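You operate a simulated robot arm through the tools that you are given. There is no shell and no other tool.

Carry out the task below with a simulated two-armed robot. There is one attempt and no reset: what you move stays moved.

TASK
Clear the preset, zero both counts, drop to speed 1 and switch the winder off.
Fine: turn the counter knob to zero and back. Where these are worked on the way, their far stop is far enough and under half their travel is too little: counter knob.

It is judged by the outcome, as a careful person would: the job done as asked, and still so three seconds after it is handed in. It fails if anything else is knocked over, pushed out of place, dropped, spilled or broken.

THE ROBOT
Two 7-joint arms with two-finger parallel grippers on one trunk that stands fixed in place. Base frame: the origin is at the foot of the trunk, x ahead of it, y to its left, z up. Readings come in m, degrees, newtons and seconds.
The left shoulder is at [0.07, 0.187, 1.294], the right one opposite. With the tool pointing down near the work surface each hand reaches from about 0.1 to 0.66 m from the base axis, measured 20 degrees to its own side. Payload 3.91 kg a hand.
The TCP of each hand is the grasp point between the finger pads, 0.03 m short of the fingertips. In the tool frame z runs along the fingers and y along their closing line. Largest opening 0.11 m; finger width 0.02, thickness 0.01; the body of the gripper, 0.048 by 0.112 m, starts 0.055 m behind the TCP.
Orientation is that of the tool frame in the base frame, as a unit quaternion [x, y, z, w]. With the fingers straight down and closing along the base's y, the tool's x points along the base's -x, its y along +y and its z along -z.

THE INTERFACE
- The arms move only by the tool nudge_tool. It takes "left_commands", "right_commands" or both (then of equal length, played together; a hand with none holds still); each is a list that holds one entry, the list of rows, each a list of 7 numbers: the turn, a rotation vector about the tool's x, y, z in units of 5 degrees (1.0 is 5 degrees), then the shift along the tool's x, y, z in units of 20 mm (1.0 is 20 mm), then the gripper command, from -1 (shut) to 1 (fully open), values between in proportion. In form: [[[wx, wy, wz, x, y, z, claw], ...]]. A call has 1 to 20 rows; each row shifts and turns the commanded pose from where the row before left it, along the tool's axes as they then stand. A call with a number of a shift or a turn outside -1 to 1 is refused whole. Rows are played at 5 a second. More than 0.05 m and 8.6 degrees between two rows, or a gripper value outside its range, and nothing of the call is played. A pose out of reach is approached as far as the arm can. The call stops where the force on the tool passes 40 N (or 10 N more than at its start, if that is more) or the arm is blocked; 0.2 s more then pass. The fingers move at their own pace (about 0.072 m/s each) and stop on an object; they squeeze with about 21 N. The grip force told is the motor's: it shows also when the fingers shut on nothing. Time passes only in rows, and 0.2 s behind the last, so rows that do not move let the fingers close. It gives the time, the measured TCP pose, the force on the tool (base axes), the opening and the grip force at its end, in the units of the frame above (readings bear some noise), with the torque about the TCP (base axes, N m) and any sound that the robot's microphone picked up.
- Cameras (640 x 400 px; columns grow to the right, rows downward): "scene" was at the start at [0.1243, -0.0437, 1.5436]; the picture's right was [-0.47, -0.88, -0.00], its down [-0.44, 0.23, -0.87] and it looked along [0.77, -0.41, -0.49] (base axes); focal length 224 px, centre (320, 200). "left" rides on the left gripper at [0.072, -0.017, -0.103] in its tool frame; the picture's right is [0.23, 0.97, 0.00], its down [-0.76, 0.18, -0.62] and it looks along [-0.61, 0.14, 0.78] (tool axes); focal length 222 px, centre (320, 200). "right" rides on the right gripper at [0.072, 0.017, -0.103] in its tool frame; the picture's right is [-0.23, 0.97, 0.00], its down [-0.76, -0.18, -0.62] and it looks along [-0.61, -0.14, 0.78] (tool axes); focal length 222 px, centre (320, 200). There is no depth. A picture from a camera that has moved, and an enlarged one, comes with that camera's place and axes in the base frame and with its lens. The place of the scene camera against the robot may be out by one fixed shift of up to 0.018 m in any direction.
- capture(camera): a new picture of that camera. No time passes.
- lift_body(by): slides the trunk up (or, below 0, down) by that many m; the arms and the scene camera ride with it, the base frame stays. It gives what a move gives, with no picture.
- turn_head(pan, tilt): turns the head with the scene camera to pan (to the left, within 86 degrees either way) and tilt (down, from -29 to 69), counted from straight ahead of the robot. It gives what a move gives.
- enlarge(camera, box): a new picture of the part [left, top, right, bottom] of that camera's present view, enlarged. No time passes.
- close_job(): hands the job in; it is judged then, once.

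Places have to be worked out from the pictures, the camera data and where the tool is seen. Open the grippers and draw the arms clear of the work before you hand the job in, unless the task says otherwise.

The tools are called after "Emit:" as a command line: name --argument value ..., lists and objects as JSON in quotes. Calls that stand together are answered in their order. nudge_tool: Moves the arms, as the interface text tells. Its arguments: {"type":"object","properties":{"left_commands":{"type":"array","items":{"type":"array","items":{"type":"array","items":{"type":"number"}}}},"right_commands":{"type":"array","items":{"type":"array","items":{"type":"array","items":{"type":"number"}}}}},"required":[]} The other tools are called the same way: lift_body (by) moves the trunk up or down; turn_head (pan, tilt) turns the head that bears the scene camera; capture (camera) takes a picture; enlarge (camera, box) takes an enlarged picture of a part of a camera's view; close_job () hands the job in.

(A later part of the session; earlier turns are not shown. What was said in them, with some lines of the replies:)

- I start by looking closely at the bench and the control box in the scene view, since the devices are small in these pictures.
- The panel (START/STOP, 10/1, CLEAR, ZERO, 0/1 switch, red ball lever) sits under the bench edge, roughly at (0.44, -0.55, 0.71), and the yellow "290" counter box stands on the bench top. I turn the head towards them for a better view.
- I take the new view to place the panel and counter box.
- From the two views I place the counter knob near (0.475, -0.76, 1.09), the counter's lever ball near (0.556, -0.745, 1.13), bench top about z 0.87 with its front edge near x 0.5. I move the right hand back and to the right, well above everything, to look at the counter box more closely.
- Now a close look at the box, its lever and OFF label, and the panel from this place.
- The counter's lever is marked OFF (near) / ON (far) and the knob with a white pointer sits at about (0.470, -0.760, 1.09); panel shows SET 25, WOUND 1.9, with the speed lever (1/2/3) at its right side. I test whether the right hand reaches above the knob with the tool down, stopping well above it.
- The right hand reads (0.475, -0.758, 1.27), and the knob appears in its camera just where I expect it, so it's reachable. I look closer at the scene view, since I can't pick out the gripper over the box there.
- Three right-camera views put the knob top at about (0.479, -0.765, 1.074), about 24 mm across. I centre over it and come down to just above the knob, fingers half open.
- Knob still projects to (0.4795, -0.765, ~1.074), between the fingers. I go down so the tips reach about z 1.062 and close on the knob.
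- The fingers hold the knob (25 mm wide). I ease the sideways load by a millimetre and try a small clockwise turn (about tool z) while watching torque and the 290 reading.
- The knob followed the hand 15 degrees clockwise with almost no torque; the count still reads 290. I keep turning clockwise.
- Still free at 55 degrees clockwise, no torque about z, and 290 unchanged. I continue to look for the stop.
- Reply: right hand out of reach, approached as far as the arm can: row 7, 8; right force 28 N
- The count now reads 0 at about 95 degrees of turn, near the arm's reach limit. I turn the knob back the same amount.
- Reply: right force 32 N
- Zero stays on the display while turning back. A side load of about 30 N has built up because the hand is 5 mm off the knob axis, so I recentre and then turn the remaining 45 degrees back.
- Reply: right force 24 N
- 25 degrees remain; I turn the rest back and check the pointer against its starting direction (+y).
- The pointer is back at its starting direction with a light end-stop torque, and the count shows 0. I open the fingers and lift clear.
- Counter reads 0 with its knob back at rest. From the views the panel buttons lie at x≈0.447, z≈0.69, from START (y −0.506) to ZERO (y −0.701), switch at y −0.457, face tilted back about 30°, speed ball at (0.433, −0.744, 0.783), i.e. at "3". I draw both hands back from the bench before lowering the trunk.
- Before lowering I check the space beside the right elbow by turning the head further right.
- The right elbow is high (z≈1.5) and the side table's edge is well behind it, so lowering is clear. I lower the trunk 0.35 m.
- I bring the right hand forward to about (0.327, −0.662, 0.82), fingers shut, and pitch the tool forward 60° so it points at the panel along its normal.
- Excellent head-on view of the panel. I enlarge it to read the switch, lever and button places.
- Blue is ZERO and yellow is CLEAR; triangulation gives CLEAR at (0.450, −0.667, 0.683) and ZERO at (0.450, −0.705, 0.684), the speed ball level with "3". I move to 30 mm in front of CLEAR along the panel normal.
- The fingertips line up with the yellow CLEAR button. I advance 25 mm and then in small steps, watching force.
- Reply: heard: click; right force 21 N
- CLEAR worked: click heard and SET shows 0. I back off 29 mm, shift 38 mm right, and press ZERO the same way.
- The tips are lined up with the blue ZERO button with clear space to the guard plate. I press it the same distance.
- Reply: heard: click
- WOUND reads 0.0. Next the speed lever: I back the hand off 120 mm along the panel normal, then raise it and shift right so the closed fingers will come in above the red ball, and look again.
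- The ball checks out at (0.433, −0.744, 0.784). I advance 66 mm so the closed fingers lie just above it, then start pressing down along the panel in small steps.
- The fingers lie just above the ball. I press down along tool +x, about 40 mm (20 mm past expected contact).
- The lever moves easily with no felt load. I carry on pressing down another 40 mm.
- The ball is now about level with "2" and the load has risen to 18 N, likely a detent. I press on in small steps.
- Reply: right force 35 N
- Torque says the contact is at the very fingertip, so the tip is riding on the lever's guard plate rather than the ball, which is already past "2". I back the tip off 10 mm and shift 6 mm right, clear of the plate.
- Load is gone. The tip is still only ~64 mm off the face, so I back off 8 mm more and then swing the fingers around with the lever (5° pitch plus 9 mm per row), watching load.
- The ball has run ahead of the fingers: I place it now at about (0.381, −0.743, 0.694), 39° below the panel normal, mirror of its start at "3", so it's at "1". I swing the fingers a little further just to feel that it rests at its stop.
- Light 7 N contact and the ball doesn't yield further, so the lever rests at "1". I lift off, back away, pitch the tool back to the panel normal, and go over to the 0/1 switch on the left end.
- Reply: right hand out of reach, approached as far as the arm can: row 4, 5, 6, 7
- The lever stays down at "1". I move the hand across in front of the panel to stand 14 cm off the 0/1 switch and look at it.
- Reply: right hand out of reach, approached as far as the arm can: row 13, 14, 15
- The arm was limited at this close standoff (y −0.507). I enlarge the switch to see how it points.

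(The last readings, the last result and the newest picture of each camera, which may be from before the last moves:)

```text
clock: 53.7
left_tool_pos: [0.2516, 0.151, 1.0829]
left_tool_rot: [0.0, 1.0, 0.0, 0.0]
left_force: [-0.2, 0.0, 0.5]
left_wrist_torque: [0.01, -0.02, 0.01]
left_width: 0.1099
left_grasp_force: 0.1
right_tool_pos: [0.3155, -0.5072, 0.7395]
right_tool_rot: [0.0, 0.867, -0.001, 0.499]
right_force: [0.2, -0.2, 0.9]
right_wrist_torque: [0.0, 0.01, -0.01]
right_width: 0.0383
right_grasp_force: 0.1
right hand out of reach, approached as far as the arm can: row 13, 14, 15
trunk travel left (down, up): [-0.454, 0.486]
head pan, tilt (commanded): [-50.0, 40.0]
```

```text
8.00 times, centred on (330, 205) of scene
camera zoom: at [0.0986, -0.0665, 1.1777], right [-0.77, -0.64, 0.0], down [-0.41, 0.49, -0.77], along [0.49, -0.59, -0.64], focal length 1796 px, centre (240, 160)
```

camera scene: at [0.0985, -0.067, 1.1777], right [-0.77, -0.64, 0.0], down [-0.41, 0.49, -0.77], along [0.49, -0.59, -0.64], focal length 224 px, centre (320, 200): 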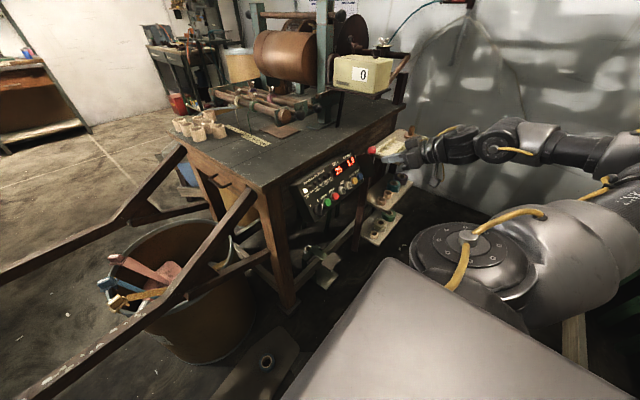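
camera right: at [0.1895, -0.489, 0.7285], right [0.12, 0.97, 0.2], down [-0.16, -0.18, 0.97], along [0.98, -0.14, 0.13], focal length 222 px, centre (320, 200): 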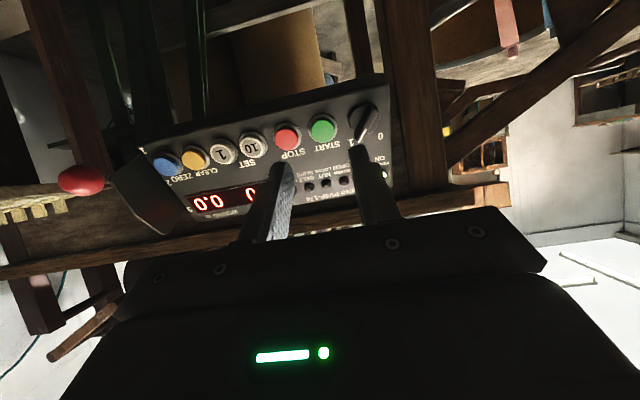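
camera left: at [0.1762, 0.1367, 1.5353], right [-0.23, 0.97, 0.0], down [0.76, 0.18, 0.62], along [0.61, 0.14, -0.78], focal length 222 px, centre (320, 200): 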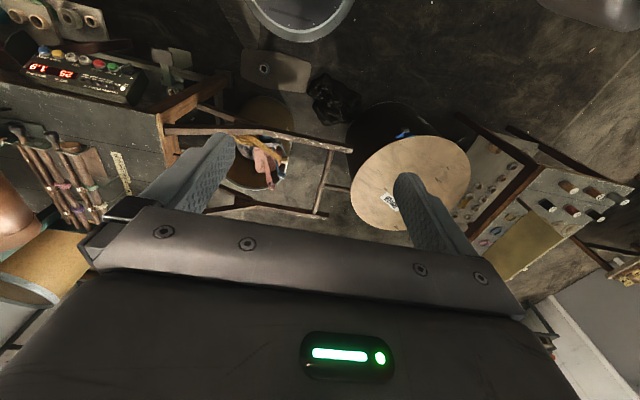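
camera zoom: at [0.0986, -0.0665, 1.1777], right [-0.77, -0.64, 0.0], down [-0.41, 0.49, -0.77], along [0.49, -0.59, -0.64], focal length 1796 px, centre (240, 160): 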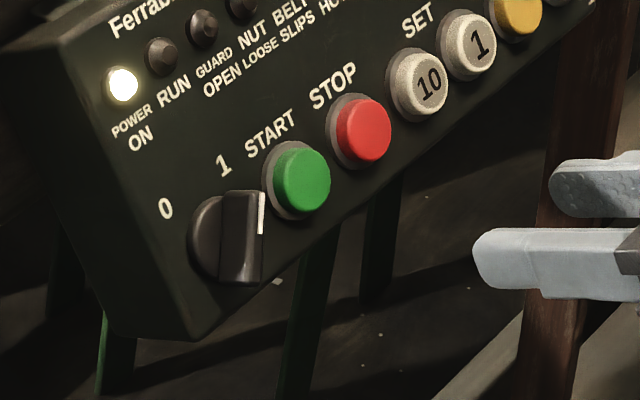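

The switch is a bar handle whose white end points at "1" (about 45° right of panel-up); it must go counter-clockwise to "0". To give the right arm room at y −0.457, I raise the trunk 0.2 m first.

Emit:
lift_body --by 0.2

```text
clock: 55.9
left_tool_pos: [0.2514, 0.1516, 1.2824]
left_tool_rot: [0.001, 1.0, 0.0, 0.001]
left_force: [0.2, -0.1, 0.5]
left_wrist_torque: [0.0, 0.01, 0.02]
left_width: 0.11
left_grasp_force: 0.1
right_tool_pos: [0.3143, -0.5074, 0.9396]
right_tool_rot: [0.001, 0.866, -0.002, 0.499]
right_force: [0.2, -0.1, 0.2]
right_wrist_torque: [0.0, 0.01, 0.0]
right_width: 0.0382
right_grasp_force: 0.0
trunk travel left (down, up): [-0.654, 0.286]
head pan, tilt (commanded): [-50.0, 40.0]
```

I bring the hand down to a standoff in front of the switch at (0.34, −0.457, 0.74).

Emit:
nudge_tool --right_commands '[[[0, 0, 0, 0.8, 0.25, 0.61, -0.3], [0, 0, 0, 0.8, 0.25, 0.61, -0.3], [0, 0, 0, 0.8, 0.25, 0.61, -0.3], [0, 0, 0, 0.8, 0.25, 0.61, -0.3], [0, 0, 0, 0.8, 0.25, 0.61, -0.3], [0, 0, 0, 0.8, 0.25, 0.61, -0.3], [0, 0, 0, 0.8, 0.25, 0.61, -0.3], [0, 0, 0, 0.8, 0.25, 0.61, -0.3], [0, 0, 0, 0.8, 0.25, 0.61, -0.3], [0, 0, 0, 0.8, 0.25, 0.61, -0.3]]]'

Emit:
capture --camera "right"

Emit:
capture --camera "scene"

```text
clock: 58.1
left_tool_pos: [0.2512, 0.1505, 1.2827]
left_tool_rot: [0.0, 1.0, 0.0, 0.0]
left_force: [0.0, -0.5, -0.1]
left_wrist_torque: [-0.02, -0.02, -0.04]
left_width: 0.1102
left_grasp_force: 0.1
right_tool_pos: [0.3402, -0.4576, 0.7404]
right_tool_rot: [0.001, 0.866, -0.001, 0.499]
right_force: [0.4, 0.2, -0.6]
right_wrist_torque: [-0.03, -0.04, 0.01]
right_width: 0.0386
right_grasp_force: 0.1
trunk travel left (down, up): [-0.654, 0.286]
head pan, tilt (commanded): [-50.0, 40.0]
```

```text
taken
camera right: at [0.2152, -0.4402, 0.7287], right [0.12, 0.97, 0.2], down [-0.16, -0.18, 0.97], along [0.98, -0.14, 0.13], focal length 222 px, centre (320, 200)
```

right: 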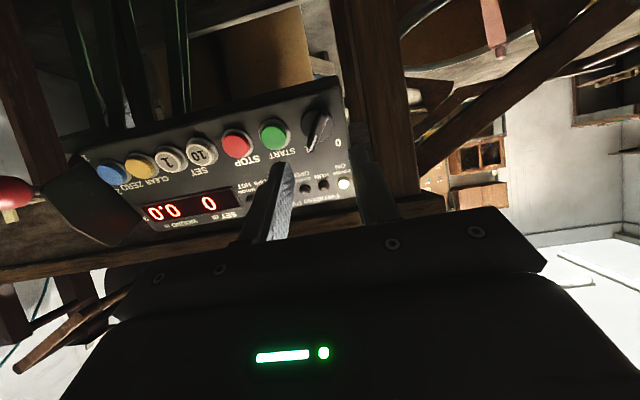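

```text
taken
camera scene: at [0.0989, -0.067, 1.3777], right [-0.77, -0.64, 0.0], down [-0.41, 0.49, -0.77], along [0.49, -0.59, -0.64], focal length 224 px, centre (320, 200)
```

scene: 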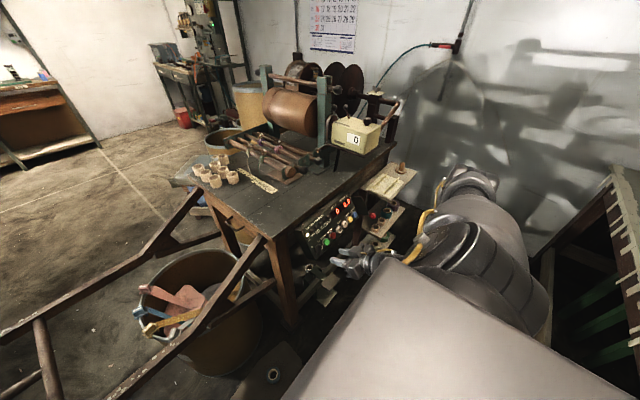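

Reached. I enlarge the switch to refine its place from this viewpoint.

Emit:
enlarge --camera "right" --box '[270, 80, 370, 180]'

Emit:
enlarge --camera "scene" --box '[280, 190, 400, 290]'

```text
4.00 times, centred on (320, 130) of right
camera zoom: at [0.2152, -0.4402, 0.7287], right [0.12, 0.97, 0.2], down [-0.16, -0.18, 0.97], along [0.98, -0.14, 0.13], focal length 888 px, centre (320, 480)
```

zoom: 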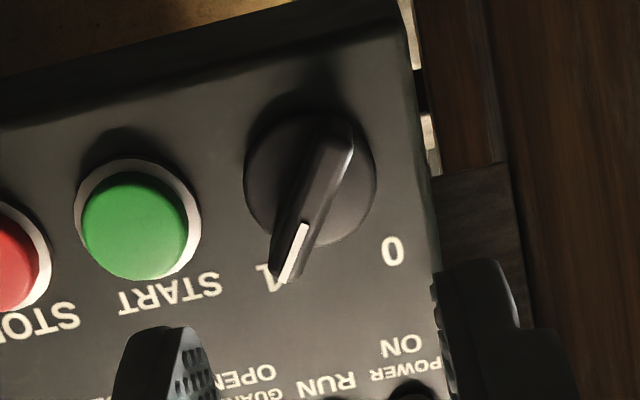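

```text
4.00 times, centred on (340, 240) of scene
camera zoom: at [0.0989, -0.067, 1.3777], right [-0.77, -0.64, 0.0], down [-0.41, 0.49, -0.77], along [0.49, -0.59, -0.64], focal length 898 px, centre (240, 40)
```

zoom: 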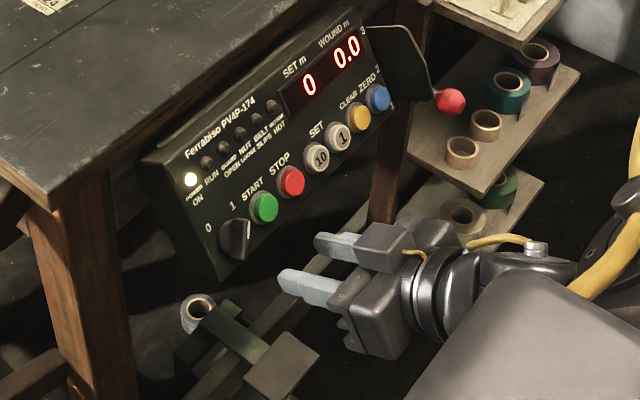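

The pointer bar is at about −33° (toward "1"), labels at ±36°; switch axis at (0.447, −0.4605, 0.686), bar standing about 20 mm off the face. I roll the tool +34° so the fingers close across the bar, centre on the axis, and narrow the opening.

Emit:
nudge_tool --right_commands '[[[0, 0, 0, -0.3, -0.145, 0.5, -0.49], [0, 0, 0.97, 0, 0, 0, -0.49], [0, 0, 0.97, 0, 0, 0, -0.49], [0, 0, 0.97, 0, 0, 0, -0.49], [0, 0, 0.97, 0, 0, 0, -0.49], [0, 0, 0.97, 0, 0, 0, -0.49], [0, 0, 0.97, 0, 0, 0, -0.49], [0, 0, 0.97, 0, 0, 0, -0.49], [0, 0, 0, 0, 0, 0.7, -0.49], [0, 0, 0, 0, 0, 0.7, -0.49], [0, 0, 0, 0, 0, 0, -0.49]]]'

Emit:
enlarge --camera "right" --box '[240, 80, 400, 240]'

Emit:
enlarge --camera "scene" --box '[280, 190, 400, 290]'

```text
clock: 60.5
left_tool_pos: [0.2498, 0.1514, 1.2817]
left_tool_rot: [0.0, 1.0, 0.0, 0.0]
left_force: [1.2, 0.1, -0.3]
left_wrist_torque: [-0.01, 0.0, -0.01]
left_width: 0.11
left_grasp_force: 0.2
right_tool_pos: [0.3759, -0.4593, 0.7252]
right_tool_rot: [0.254, 0.828, 0.144, 0.479]
right_force: [-0.7, 1.0, 0.2]
right_wrist_torque: [0.02, -0.01, -0.02]
right_width: 0.028
right_grasp_force: 0.0
trunk travel left (down, up): [-0.654, 0.286]
head pan, tilt (commanded): [-50.0, 40.0]
```

```text
2.50 times, centred on (320, 160) of right
camera zoom: at [0.2616, -0.4044, 0.7331], right [0.37, 0.68, 0.63], down [-0.27, -0.57, 0.77], along [0.89, -0.46, -0.02], focal length 555 px, centre (320, 300)
```

zoom: 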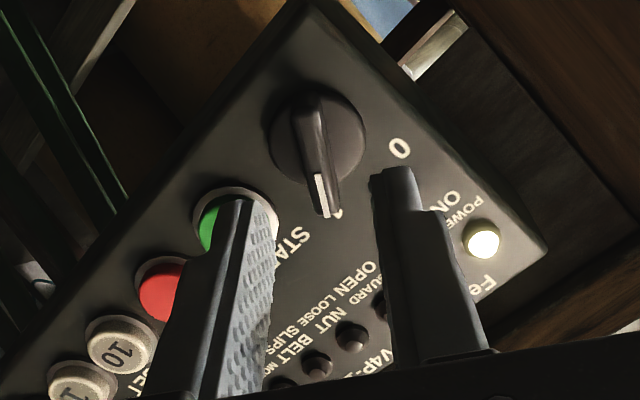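

```text
4.00 times, centred on (340, 240) of scene
camera zoom: at [0.0986, -0.0666, 1.3777], right [-0.77, -0.64, 0.0], down [-0.41, 0.49, -0.77], along [0.49, -0.59, -0.64], focal length 898 px, centre (240, 40)
```

zoom: 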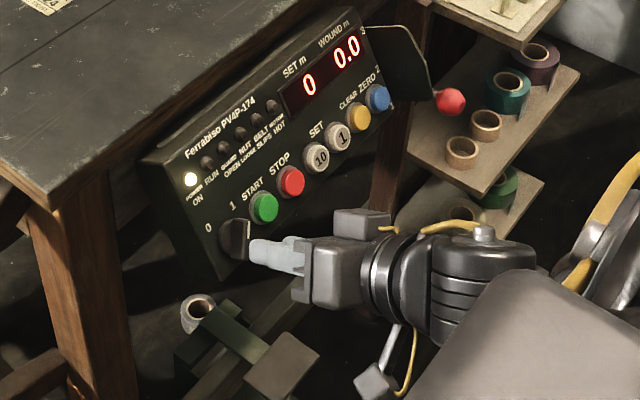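

The tool axis projects onto the middle of the bar, with about 4° of misalignment. I correct that, advance 46 mm so the tips straddle the bar (about 9 mm off the face), and look before closing.

Emit:
nudge_tool --right_commands '[[[0, 0, 0.8, 0, 0, 0.6, -0.49], [0, 0, 0, 0, 0, 0.7, -0.49], [0, 0, 0, 0, 0, 0.6, -0.49], [0, 0, 0, 0, 0, 0.4, -0.49]]]'

Emit:
enlarge --camera "right" --box '[240, 80, 400, 240]'

Emit:
enlarge --camera "scene" --box '[280, 200, 380, 270]'

```text
clock: 61.5
left_tool_pos: [0.2506, 0.1511, 1.2833]
left_tool_rot: [0.0, 1.0, 0.0, 0.0]
left_force: [0.1, 0.6, 0.9]
left_wrist_torque: [0.0, -0.03, -0.01]
left_width: 0.1102
left_grasp_force: 0.1
right_tool_pos: [0.4165, -0.4607, 0.7019]
right_tool_rot: [0.282, 0.819, 0.162, 0.473]
right_force: [-0.2, -0.1, -1.2]
right_wrist_torque: [0.02, -0.04, 0.01]
right_width: 0.0282
right_grasp_force: 0.0
trunk travel left (down, up): [-0.654, 0.286]
head pan, tilt (commanded): [-50.0, 40.0]
```

```text
2.50 times, centred on (320, 160) of right
camera zoom: at [0.3036, -0.402, 0.7134], right [0.39, 0.63, 0.67], down [-0.29, -0.61, 0.74], along [0.87, -0.49, -0.05], focal length 555 px, centre (320, 300)
```

zoom: 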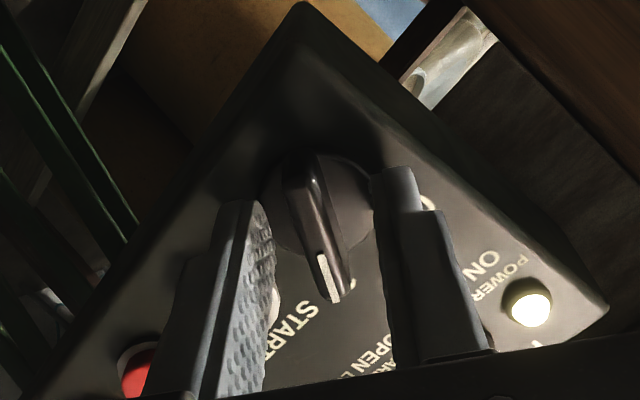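

```text
5.71 times, centred on (330, 235) of scene
camera zoom: at [0.0988, -0.0668, 1.3777], right [-0.77, -0.64, 0.0], down [-0.41, 0.49, -0.77], along [0.49, -0.59, -0.64], focal length 1283 px, centre (263, 0)
```

zoom: 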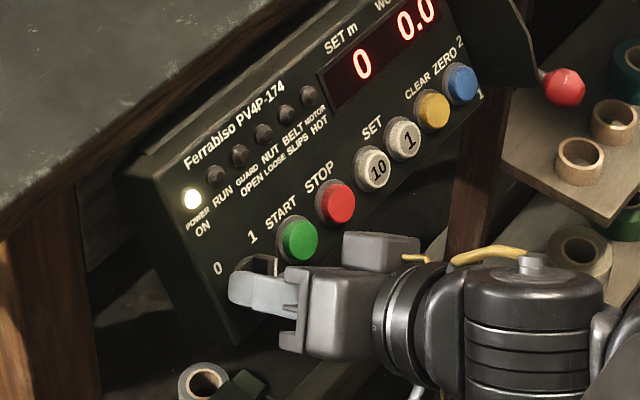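

The bar lies between the fingers with START untouched. I close on it.

Emit:
nudge_tool --right_commands '[[[0, 0, 0, 0, 0, 0, -1], [0, 0, 0, 0, 0, 0, -1], [0, 0, 0, 0, 0, 0, -1]]]'

Emit:
enlarge --camera "right" --box '[240, 80, 400, 240]'

```text
clock: 62.3
left_tool_pos: [0.2509, 0.151, 1.2822]
left_tool_rot: [0.0, 1.0, 0.001, 0.001]
left_force: [-0.8, -0.4, 0.2]
left_wrist_torque: [0.0, -0.03, -0.01]
left_width: 0.11
left_grasp_force: 0.1
right_tool_pos: [0.4153, -0.4612, 0.7014]
right_tool_rot: [0.282, 0.819, 0.161, 0.472]
right_force: [-2.5, -3.8, -3.8]
right_wrist_torque: [-0.73, -0.43, 0.57]
right_width: 0.0094
right_grasp_force: 45.3
trunk travel left (down, up): [-0.654, 0.286]
head pan, tilt (commanded): [-50.0, 40.0]
```

```text
2.50 times, centred on (320, 160) of right
camera zoom: at [0.3033, -0.4027, 0.7129], right [0.39, 0.63, 0.67], down [-0.29, -0.61, 0.74], along [0.87, -0.49, -0.05], focal length 555 px, centre (320, 300)
```

zoom: 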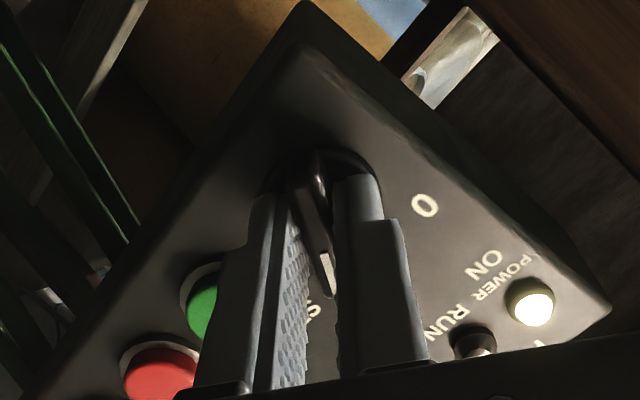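

Gripped (9.4 mm). I turn counter-clockwise (negative about tool z), 40° first, watching the power lamp.

Emit:
nudge_tool --right_commands '[[[0, 0, -1, 0, 0, 0, -1], [0, 0, -1, 0, 0, 0, -1], [0, 0, -1, 0, 0, 0, -1], [0, 0, -1, 0, 0, 0, -1], [0, 0, -1, 0, 0, 0, -1], [0, 0, -1, 0, 0, 0, -1], [0, 0, -1, 0, 0, 0, -1], [0, 0, -1, 0, 0, 0, -1]]]'

Emit:
enlarge --camera "right" --box '[240, 80, 400, 240]'

Emit:
enlarge --camera "scene" --box '[280, 200, 380, 270]'

```text
clock: 64.1
left_tool_pos: [0.2507, 0.148, 1.2821]
left_tool_rot: [0.0, 1.0, 0.001, 0.001]
left_force: [0.0, 0.2, -0.5]
left_wrist_torque: [0.02, 0.02, -0.03]
left_width: 0.1101
left_grasp_force: 0.0
right_tool_pos: [0.416, -0.4627, 0.7015]
right_tool_rot: [-0.015, 0.867, -0.011, 0.498]
right_force: [-6.5, -10.4, -11.5]
right_wrist_torque: [-0.02, 1.4, -0.09]
right_width: 0.0091
right_grasp_force: 45.0
trunk travel left (down, up): [-0.654, 0.286]
head pan, tilt (commanded): [-50.0, 40.0]
```

```text
2.50 times, centred on (320, 160) of right
camera zoom: at [0.2898, -0.4473, 0.6904], right [0.1, 0.98, 0.16], down [-0.15, -0.15, 0.98], along [0.98, -0.12, 0.14], focal length 555 px, centre (320, 300)
```

zoom: 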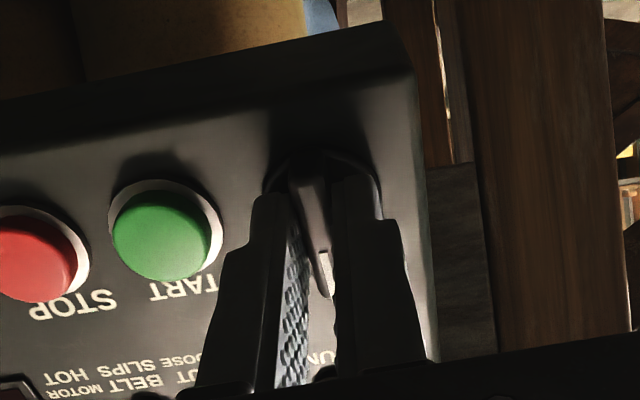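

```text
5.71 times, centred on (330, 235) of scene
camera zoom: at [0.0992, -0.0693, 1.3775], right [-0.77, -0.64, 0.0], down [-0.41, 0.49, -0.76], along [0.49, -0.59, -0.64], focal length 1283 px, centre (263, 0)
```

zoom: 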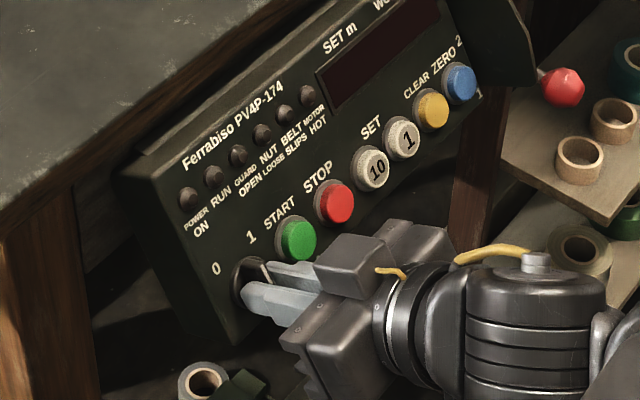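

The power lamp and displays are already dark. I carry on turning until the pointer is fully at "0".

Emit:
nudge_tool --right_commands '[[[0, 0, -1, 0, 0, 0, -1], [0, 0, -1, 0, 0, 0, -1], [0, 0, -1, 0, 0, 0, -1], [0, 0, -1, 0, 0, 0, -1], [0, 0, -1, 0, 0, 0, -1], [0, 0, -1, 0, 0, 0, -1]]]'

Emit:
enlarge --camera "right" --box '[240, 80, 400, 240]'

Emit:
enlarge --camera "scene" --box '[280, 200, 380, 270]'

```text
clock: 65.5
left_tool_pos: [0.2494, 0.1472, 1.2836]
left_tool_rot: [0.0, 1.0, 0.002, 0.0]
left_force: [0.5, 0.0, -0.3]
left_wrist_torque: [-0.03, 0.01, -0.02]
left_width: 0.1101
left_grasp_force: 0.0
right_tool_pos: [0.4151, -0.4629, 0.7018]
right_tool_rot: [-0.238, 0.833, -0.14, 0.479]
right_force: [-16.5, -15.1, -10.4]
right_wrist_torque: [-0.3, 0.98, -0.46]
right_width: 0.0087
right_grasp_force: 45.3
trunk travel left (down, up): [-0.654, 0.286]
head pan, tilt (commanded): [-50.0, 40.0]
```

```text
2.50 times, centred on (320, 160) of right
camera zoom: at [0.2911, -0.4862, 0.6926], right [-0.16, 0.95, -0.28], down [-0.17, 0.26, 0.95], along [0.97, 0.2, 0.12], focal length 555 px, centre (320, 300)
```

zoom: 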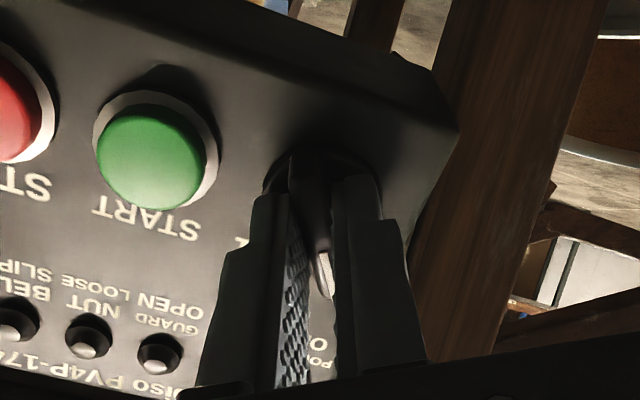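

```text
5.71 times, centred on (330, 235) of scene
camera zoom: at [0.0976, -0.0701, 1.3776], right [-0.77, -0.64, 0.0], down [-0.41, 0.49, -0.77], along [0.49, -0.59, -0.64], focal length 1283 px, centre (263, 0)
```

zoom: 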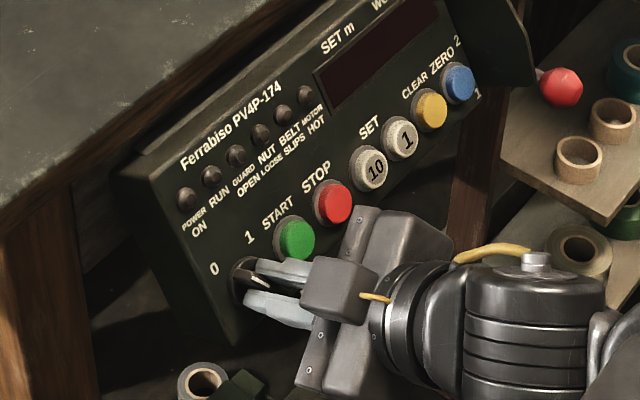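

The pointer is at about −32° on the "0" side. I turn 5–7° more to seat it against its stop.

Emit:
nudge_tool --right_commands '[[[0, 0, -0.7, 0, 0, 0, -1], [0, 0, -0.6, 0, 0, 0, -1], [0, 0, 0, 0, 0, 0, -1]]]'

Emit:
enlarge --camera "right" --box '[240, 80, 400, 240]'

```text
clock: 66.3
left_tool_pos: [0.25, 0.1465, 1.2839]
left_tool_rot: [0.0, 1.0, 0.002, 0.0]
left_force: [0.6, 0.4, 0.0]
left_wrist_torque: [-0.01, 0.02, 0.0]
left_width: 0.1101
left_grasp_force: 0.1
right_tool_pos: [0.4159, -0.4625, 0.7017]
right_tool_rot: [-0.284, 0.818, -0.166, 0.471]
right_force: [-15.2, -20.8, -10.0]
right_wrist_torque: [0.84, 0.45, -0.48]
right_width: 0.0096
right_grasp_force: 45.0
trunk travel left (down, up): [-0.654, 0.286]
head pan, tilt (commanded): [-50.0, 40.0]
```

```text
2.50 times, centred on (320, 160) of right
camera zoom: at [0.2928, -0.4939, 0.6954], right [-0.21, 0.9, -0.37], down [-0.18, 0.34, 0.92], along [0.96, 0.26, 0.1], focal length 555 px, centre (320, 300)
```

zoom: 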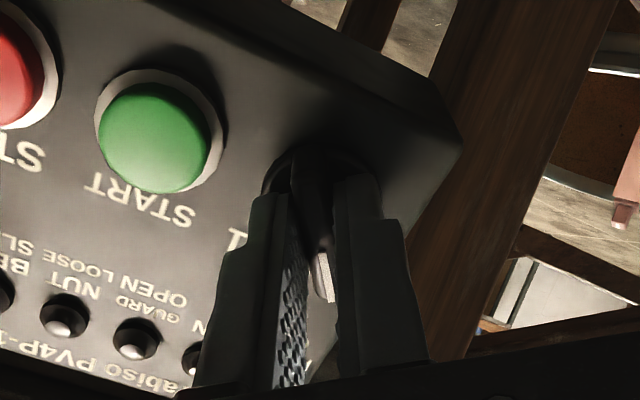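

Torque about the tool axis has jumped to ~1 N·m, so the switch is at its "0" stop. I open slightly, backing straight out, and then check everything.

Emit:
nudge_tool --right_commands '[[[0, 0, 0, 0, 0, -0.1, -0.55], [0, 0, 0, 0, 0, 0, -0.55], [0, 0, 0, 0, 0, -0.3, -0.55], [0, 0, 0, 0, 0, -0.8, -0.55], [0, 0, 0, 0, 0, -1, -0.55], [0, 0, 0, 0, 0, -1, -0.55], [0, 0, 0, 0, 0, -1, -0.55]]]'

Emit:
capture --camera "right"

Emit:
enlarge --camera "scene" --box '[280, 180, 400, 280]'

```text
clock: 67.9
left_tool_pos: [0.2505, 0.1509, 1.2829]
left_tool_rot: [0.0, 1.0, 0.0, -0.001]
left_force: [0.0, -0.7, -0.2]
left_wrist_torque: [-0.02, -0.04, 0.01]
left_width: 0.1099
left_grasp_force: 0.0
right_tool_pos: [0.3434, -0.4608, 0.746]
right_tool_rot: [-0.286, 0.818, -0.166, 0.471]
right_force: [0.6, 0.2, 0.4]
right_wrist_torque: [0.04, 0.0, 0.01]
right_width: 0.0248
right_grasp_force: 0.1
trunk travel left (down, up): [-0.654, 0.286]
head pan, tilt (commanded): [-50.0, 40.0]
```

```text
taken
camera right: at [0.2208, -0.4916, 0.739], right [-0.21, 0.9, -0.37], down [-0.18, 0.34, 0.92], along [0.96, 0.27, 0.1], focal length 222 px, centre (320, 200)
```

right: 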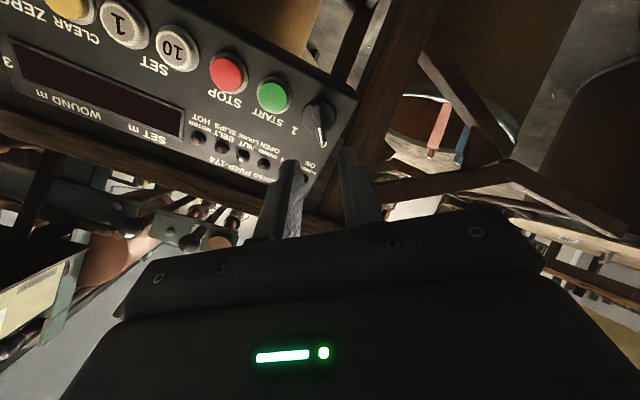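

```text
4.00 times, centred on (340, 230) of scene
camera zoom: at [0.0982, -0.0671, 1.3777], right [-0.77, -0.64, 0.0], down [-0.41, 0.49, -0.77], along [0.49, -0.59, -0.64], focal length 898 px, centre (240, 80)
```

zoom: 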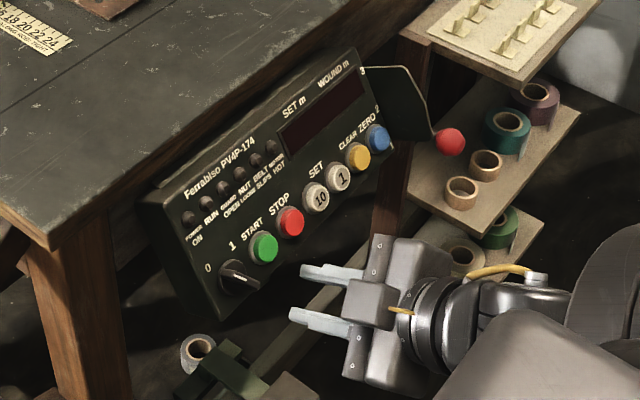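

The pointer now sits at "0", lamps and displays are dark, and the lever remains at "1". I roll the tool level, lift the hand away from the panel and open the gripper.

Emit:
nudge_tool --right_commands '[[[0, 0, 1, 0, 0, 0, -0.55], [0, 0, 1, 0, 0, 0, -0.55], [0, 0, 1, 0, 0, 0, -0.55], [0, 0, 1, 0, 0, 0, -0.55], [0, 0, 1, 0, 0, 0, -0.55], [0, 0, 1, 0, 0, 0, -0.55], [0, 0, 1, 0, 0, 0, -0.55], [0, 0, 0.66, 0, 0, 0, -0.55], [0, 0, 0, -0.866, 0, -0.5, -0.55], [0, 0, 0, -0.866, 0, -0.5, -0.55], [0, 0, 0, -0.866, 0, -0.5, -0.55], [0, 0, 0, -0.866, 0, -0.5, -0.55], [0, 0, 0, -0.866, 0, -0.5, -0.55], [0, 0, 0, -0.866, 0, -0.5, 1], [0, 0, 0, -0.866, 0, -0.5, 1], [0, 0, 0, -0.866, 0, -0.5, 1], [0, 0, 0, -0.866, 0, -0.5, 1], [0, 0, 0, -0.866, 0, -0.5, 1]]]'

Emit:
capture --camera "scene"

Emit:
capture --camera "right"

```text
clock: 71.7
left_tool_pos: [0.2501, 0.1519, 1.282]
left_tool_rot: [0.0, 1.0, 0.0, 0.001]
left_force: [0.9, 0.8, -0.1]
left_wrist_torque: [0.03, 0.01, 0.01]
left_width: 0.11
left_grasp_force: 0.2
right_tool_pos: [0.3597, -0.4821, 0.9272]
right_tool_rot: [0.0, 0.866, -0.003, 0.5]
right_force: [-0.1, -0.1, -0.5]
right_wrist_torque: [0.0, -0.01, 0.06]
right_width: 0.1101
right_grasp_force: 0.1
right hand out of reach, approached as far as the arm can: row 16, 17, 18
trunk travel left (down, up): [-0.654, 0.286]
head pan, tilt (commanded): [-50.0, 40.0]
```

```text
taken
camera scene: at [0.0989, -0.0669, 1.3776], right [-0.77, -0.64, 0.0], down [-0.41, 0.49, -0.77], along [0.49, -0.59, -0.64], focal length 224 px, centre (320, 200)
```

scene: 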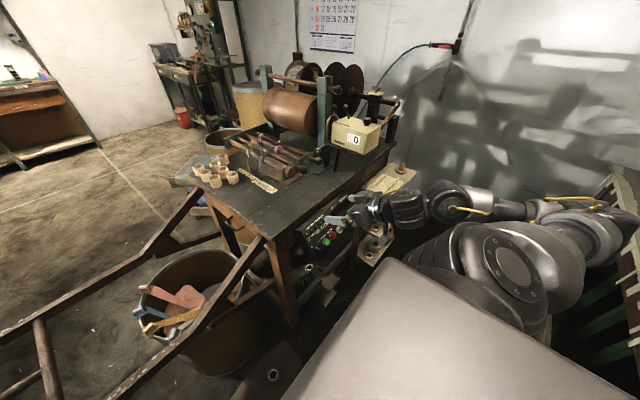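

```text
taken
camera right: at [0.2334, -0.4663, 0.9166], right [0.11, 0.97, 0.19], down [-0.16, -0.17, 0.97], along [0.98, -0.14, 0.13], focal length 222 px, centre (320, 200)
```

right: 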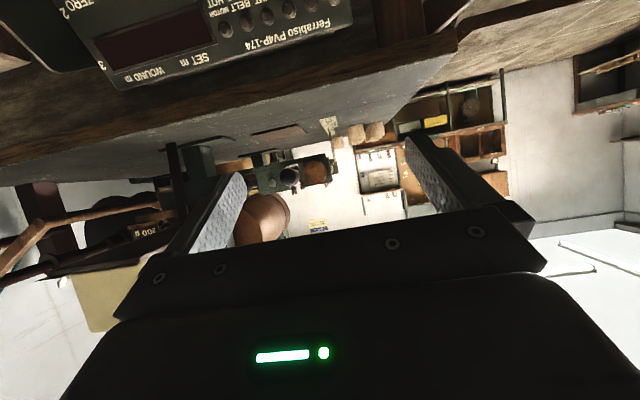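

The hand is clear of the panel. I raise the trunk 0.2 m so the arm stands well above the work, then check all the results once more.

Emit:
lift_body --by 0.2

Emit:
nudge_tool --right_commands '[[[0, 0, 0, 0.4, 0, -0.7, 1], [0, 0, 0, 0.4, 0, -0.7, 1], [0, 0, 0, 0.4, 0, -0.7, 1], [0, 0, 0, 0.4, 0, -0.7, 1]]]'

Emit:
capture --camera "scene"

Emit:
enlarge --camera "scene" --box '[280, 190, 400, 290]'

Emit:
enlarge --camera "scene" --box '[310, 90, 430, 190]'

```text
clock: 73.8
left_tool_pos: [0.2521, 0.1515, 1.4833]
left_tool_rot: [0.0, 1.0, 0.0, 0.0]
left_force: [0.0, 0.2, 0.5]
left_wrist_torque: [0.03, -0.02, -0.01]
left_width: 0.1099
left_grasp_force: 0.1
right_tool_pos: [0.3591, -0.4824, 1.1273]
right_tool_rot: [-0.001, 0.866, -0.002, 0.5]
right_force: [1.2, -0.4, 0.7]
right_wrist_torque: [0.02, -0.01, -0.04]
right_width: 0.1101
right_grasp_force: 0.2
trunk travel left (down, up): [-0.854, 0.086]
head pan, tilt (commanded): [-50.0, 40.0]
```

```text
clock: 74.8
left_tool_pos: [0.249, 0.151, 1.4839]
left_tool_rot: [0.0, 1.0, 0.0, 0.0]
left_force: [0.4, 0.4, -0.1]
left_wrist_torque: [0.04, 0.0, -0.02]
left_width: 0.11
left_grasp_force: 0.1
right_tool_pos: [0.2997, -0.5009, 1.1176]
right_tool_rot: [-0.001, 0.866, -0.002, 0.501]
right_force: [0.1, -0.1, -0.1]
right_wrist_torque: [-0.02, 0.0, 0.0]
right_width: 0.1101
right_grasp_force: 0.1
right hand out of reach, approached as far as the arm can: row 1, 2, 3, 4
trunk travel left (down, up): [-0.854, 0.086]
head pan, tilt (commanded): [-50.0, 40.0]
```

```text
taken
camera scene: at [0.0974, -0.0665, 1.5778], right [-0.77, -0.64, 0.0], down [-0.41, 0.49, -0.77], along [0.49, -0.59, -0.64], focal length 224 px, centre (320, 200)
```

scene: 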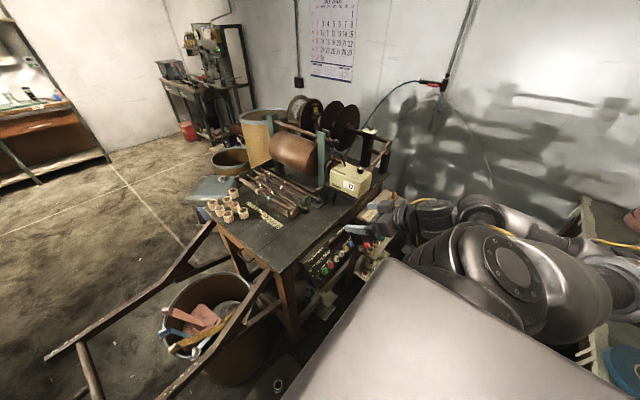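

```text
4.00 times, centred on (340, 240) of scene
camera zoom: at [0.0974, -0.0665, 1.5778], right [-0.77, -0.64, 0.0], down [-0.41, 0.49, -0.77], along [0.49, -0.59, -0.64], focal length 898 px, centre (240, 40)
```

zoom: 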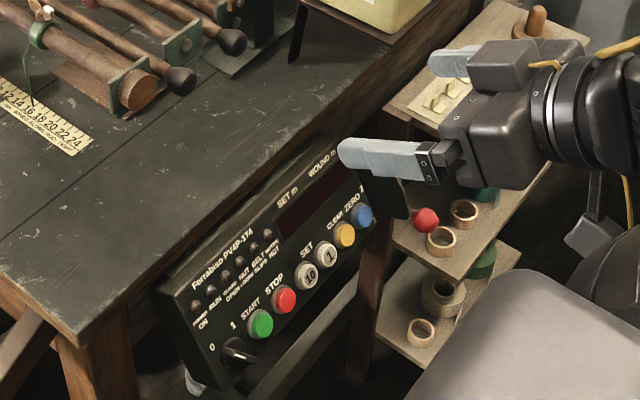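

```text
4.00 times, centred on (370, 140) of scene
camera zoom: at [0.0974, -0.0665, 1.5778], right [-0.77, -0.64, 0.0], down [-0.41, 0.49, -0.77], along [0.49, -0.59, -0.64], focal length 898 px, centre (120, 440)
```

zoom: 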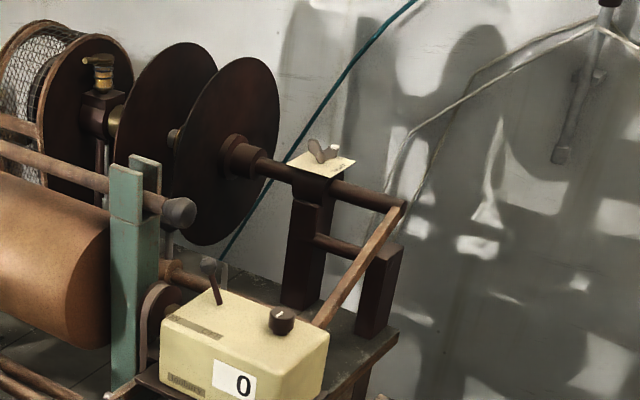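

The counter shows 0 with its knob back at rest. Preset and wound count were both zeroed before power went, the lever is at "1", and the switch is at "0" with the panel dark. Both grippers are open and clear of the work, so I hand the job in.

Emit:
close_job

```text
The job is handed in.
```

The job is done and handed in. The preset is cleared, both counts are at zero, the speed is at 1 and the winder is off.

- **Counter:** I turned the knob about 95° clockwise until the count went from 290 to 0, then turned it back to its starting position.
- **Preset and wound count:** I pressed CLEAR and ZERO; before the power went off the display read SET 0 and WOUND 0.0.
- **Speed:** The lever went from 3 to 1 and rests at its stop. On the way down the fingertips pressed against its guard plate with about 35 N; I backed off, and the plate looked unchanged afterwards.
- **Power:** The switch is at its 0 stop, and the power lamp and displays are dark.

I left the ON/OFF lever on the counter box in the ON position, because I took "the winder" to mean the panel with the 0/1 switch. Nothing was knocked over or moved out of place in the pictures. Both grippers are open and the arms are clear of the bench.
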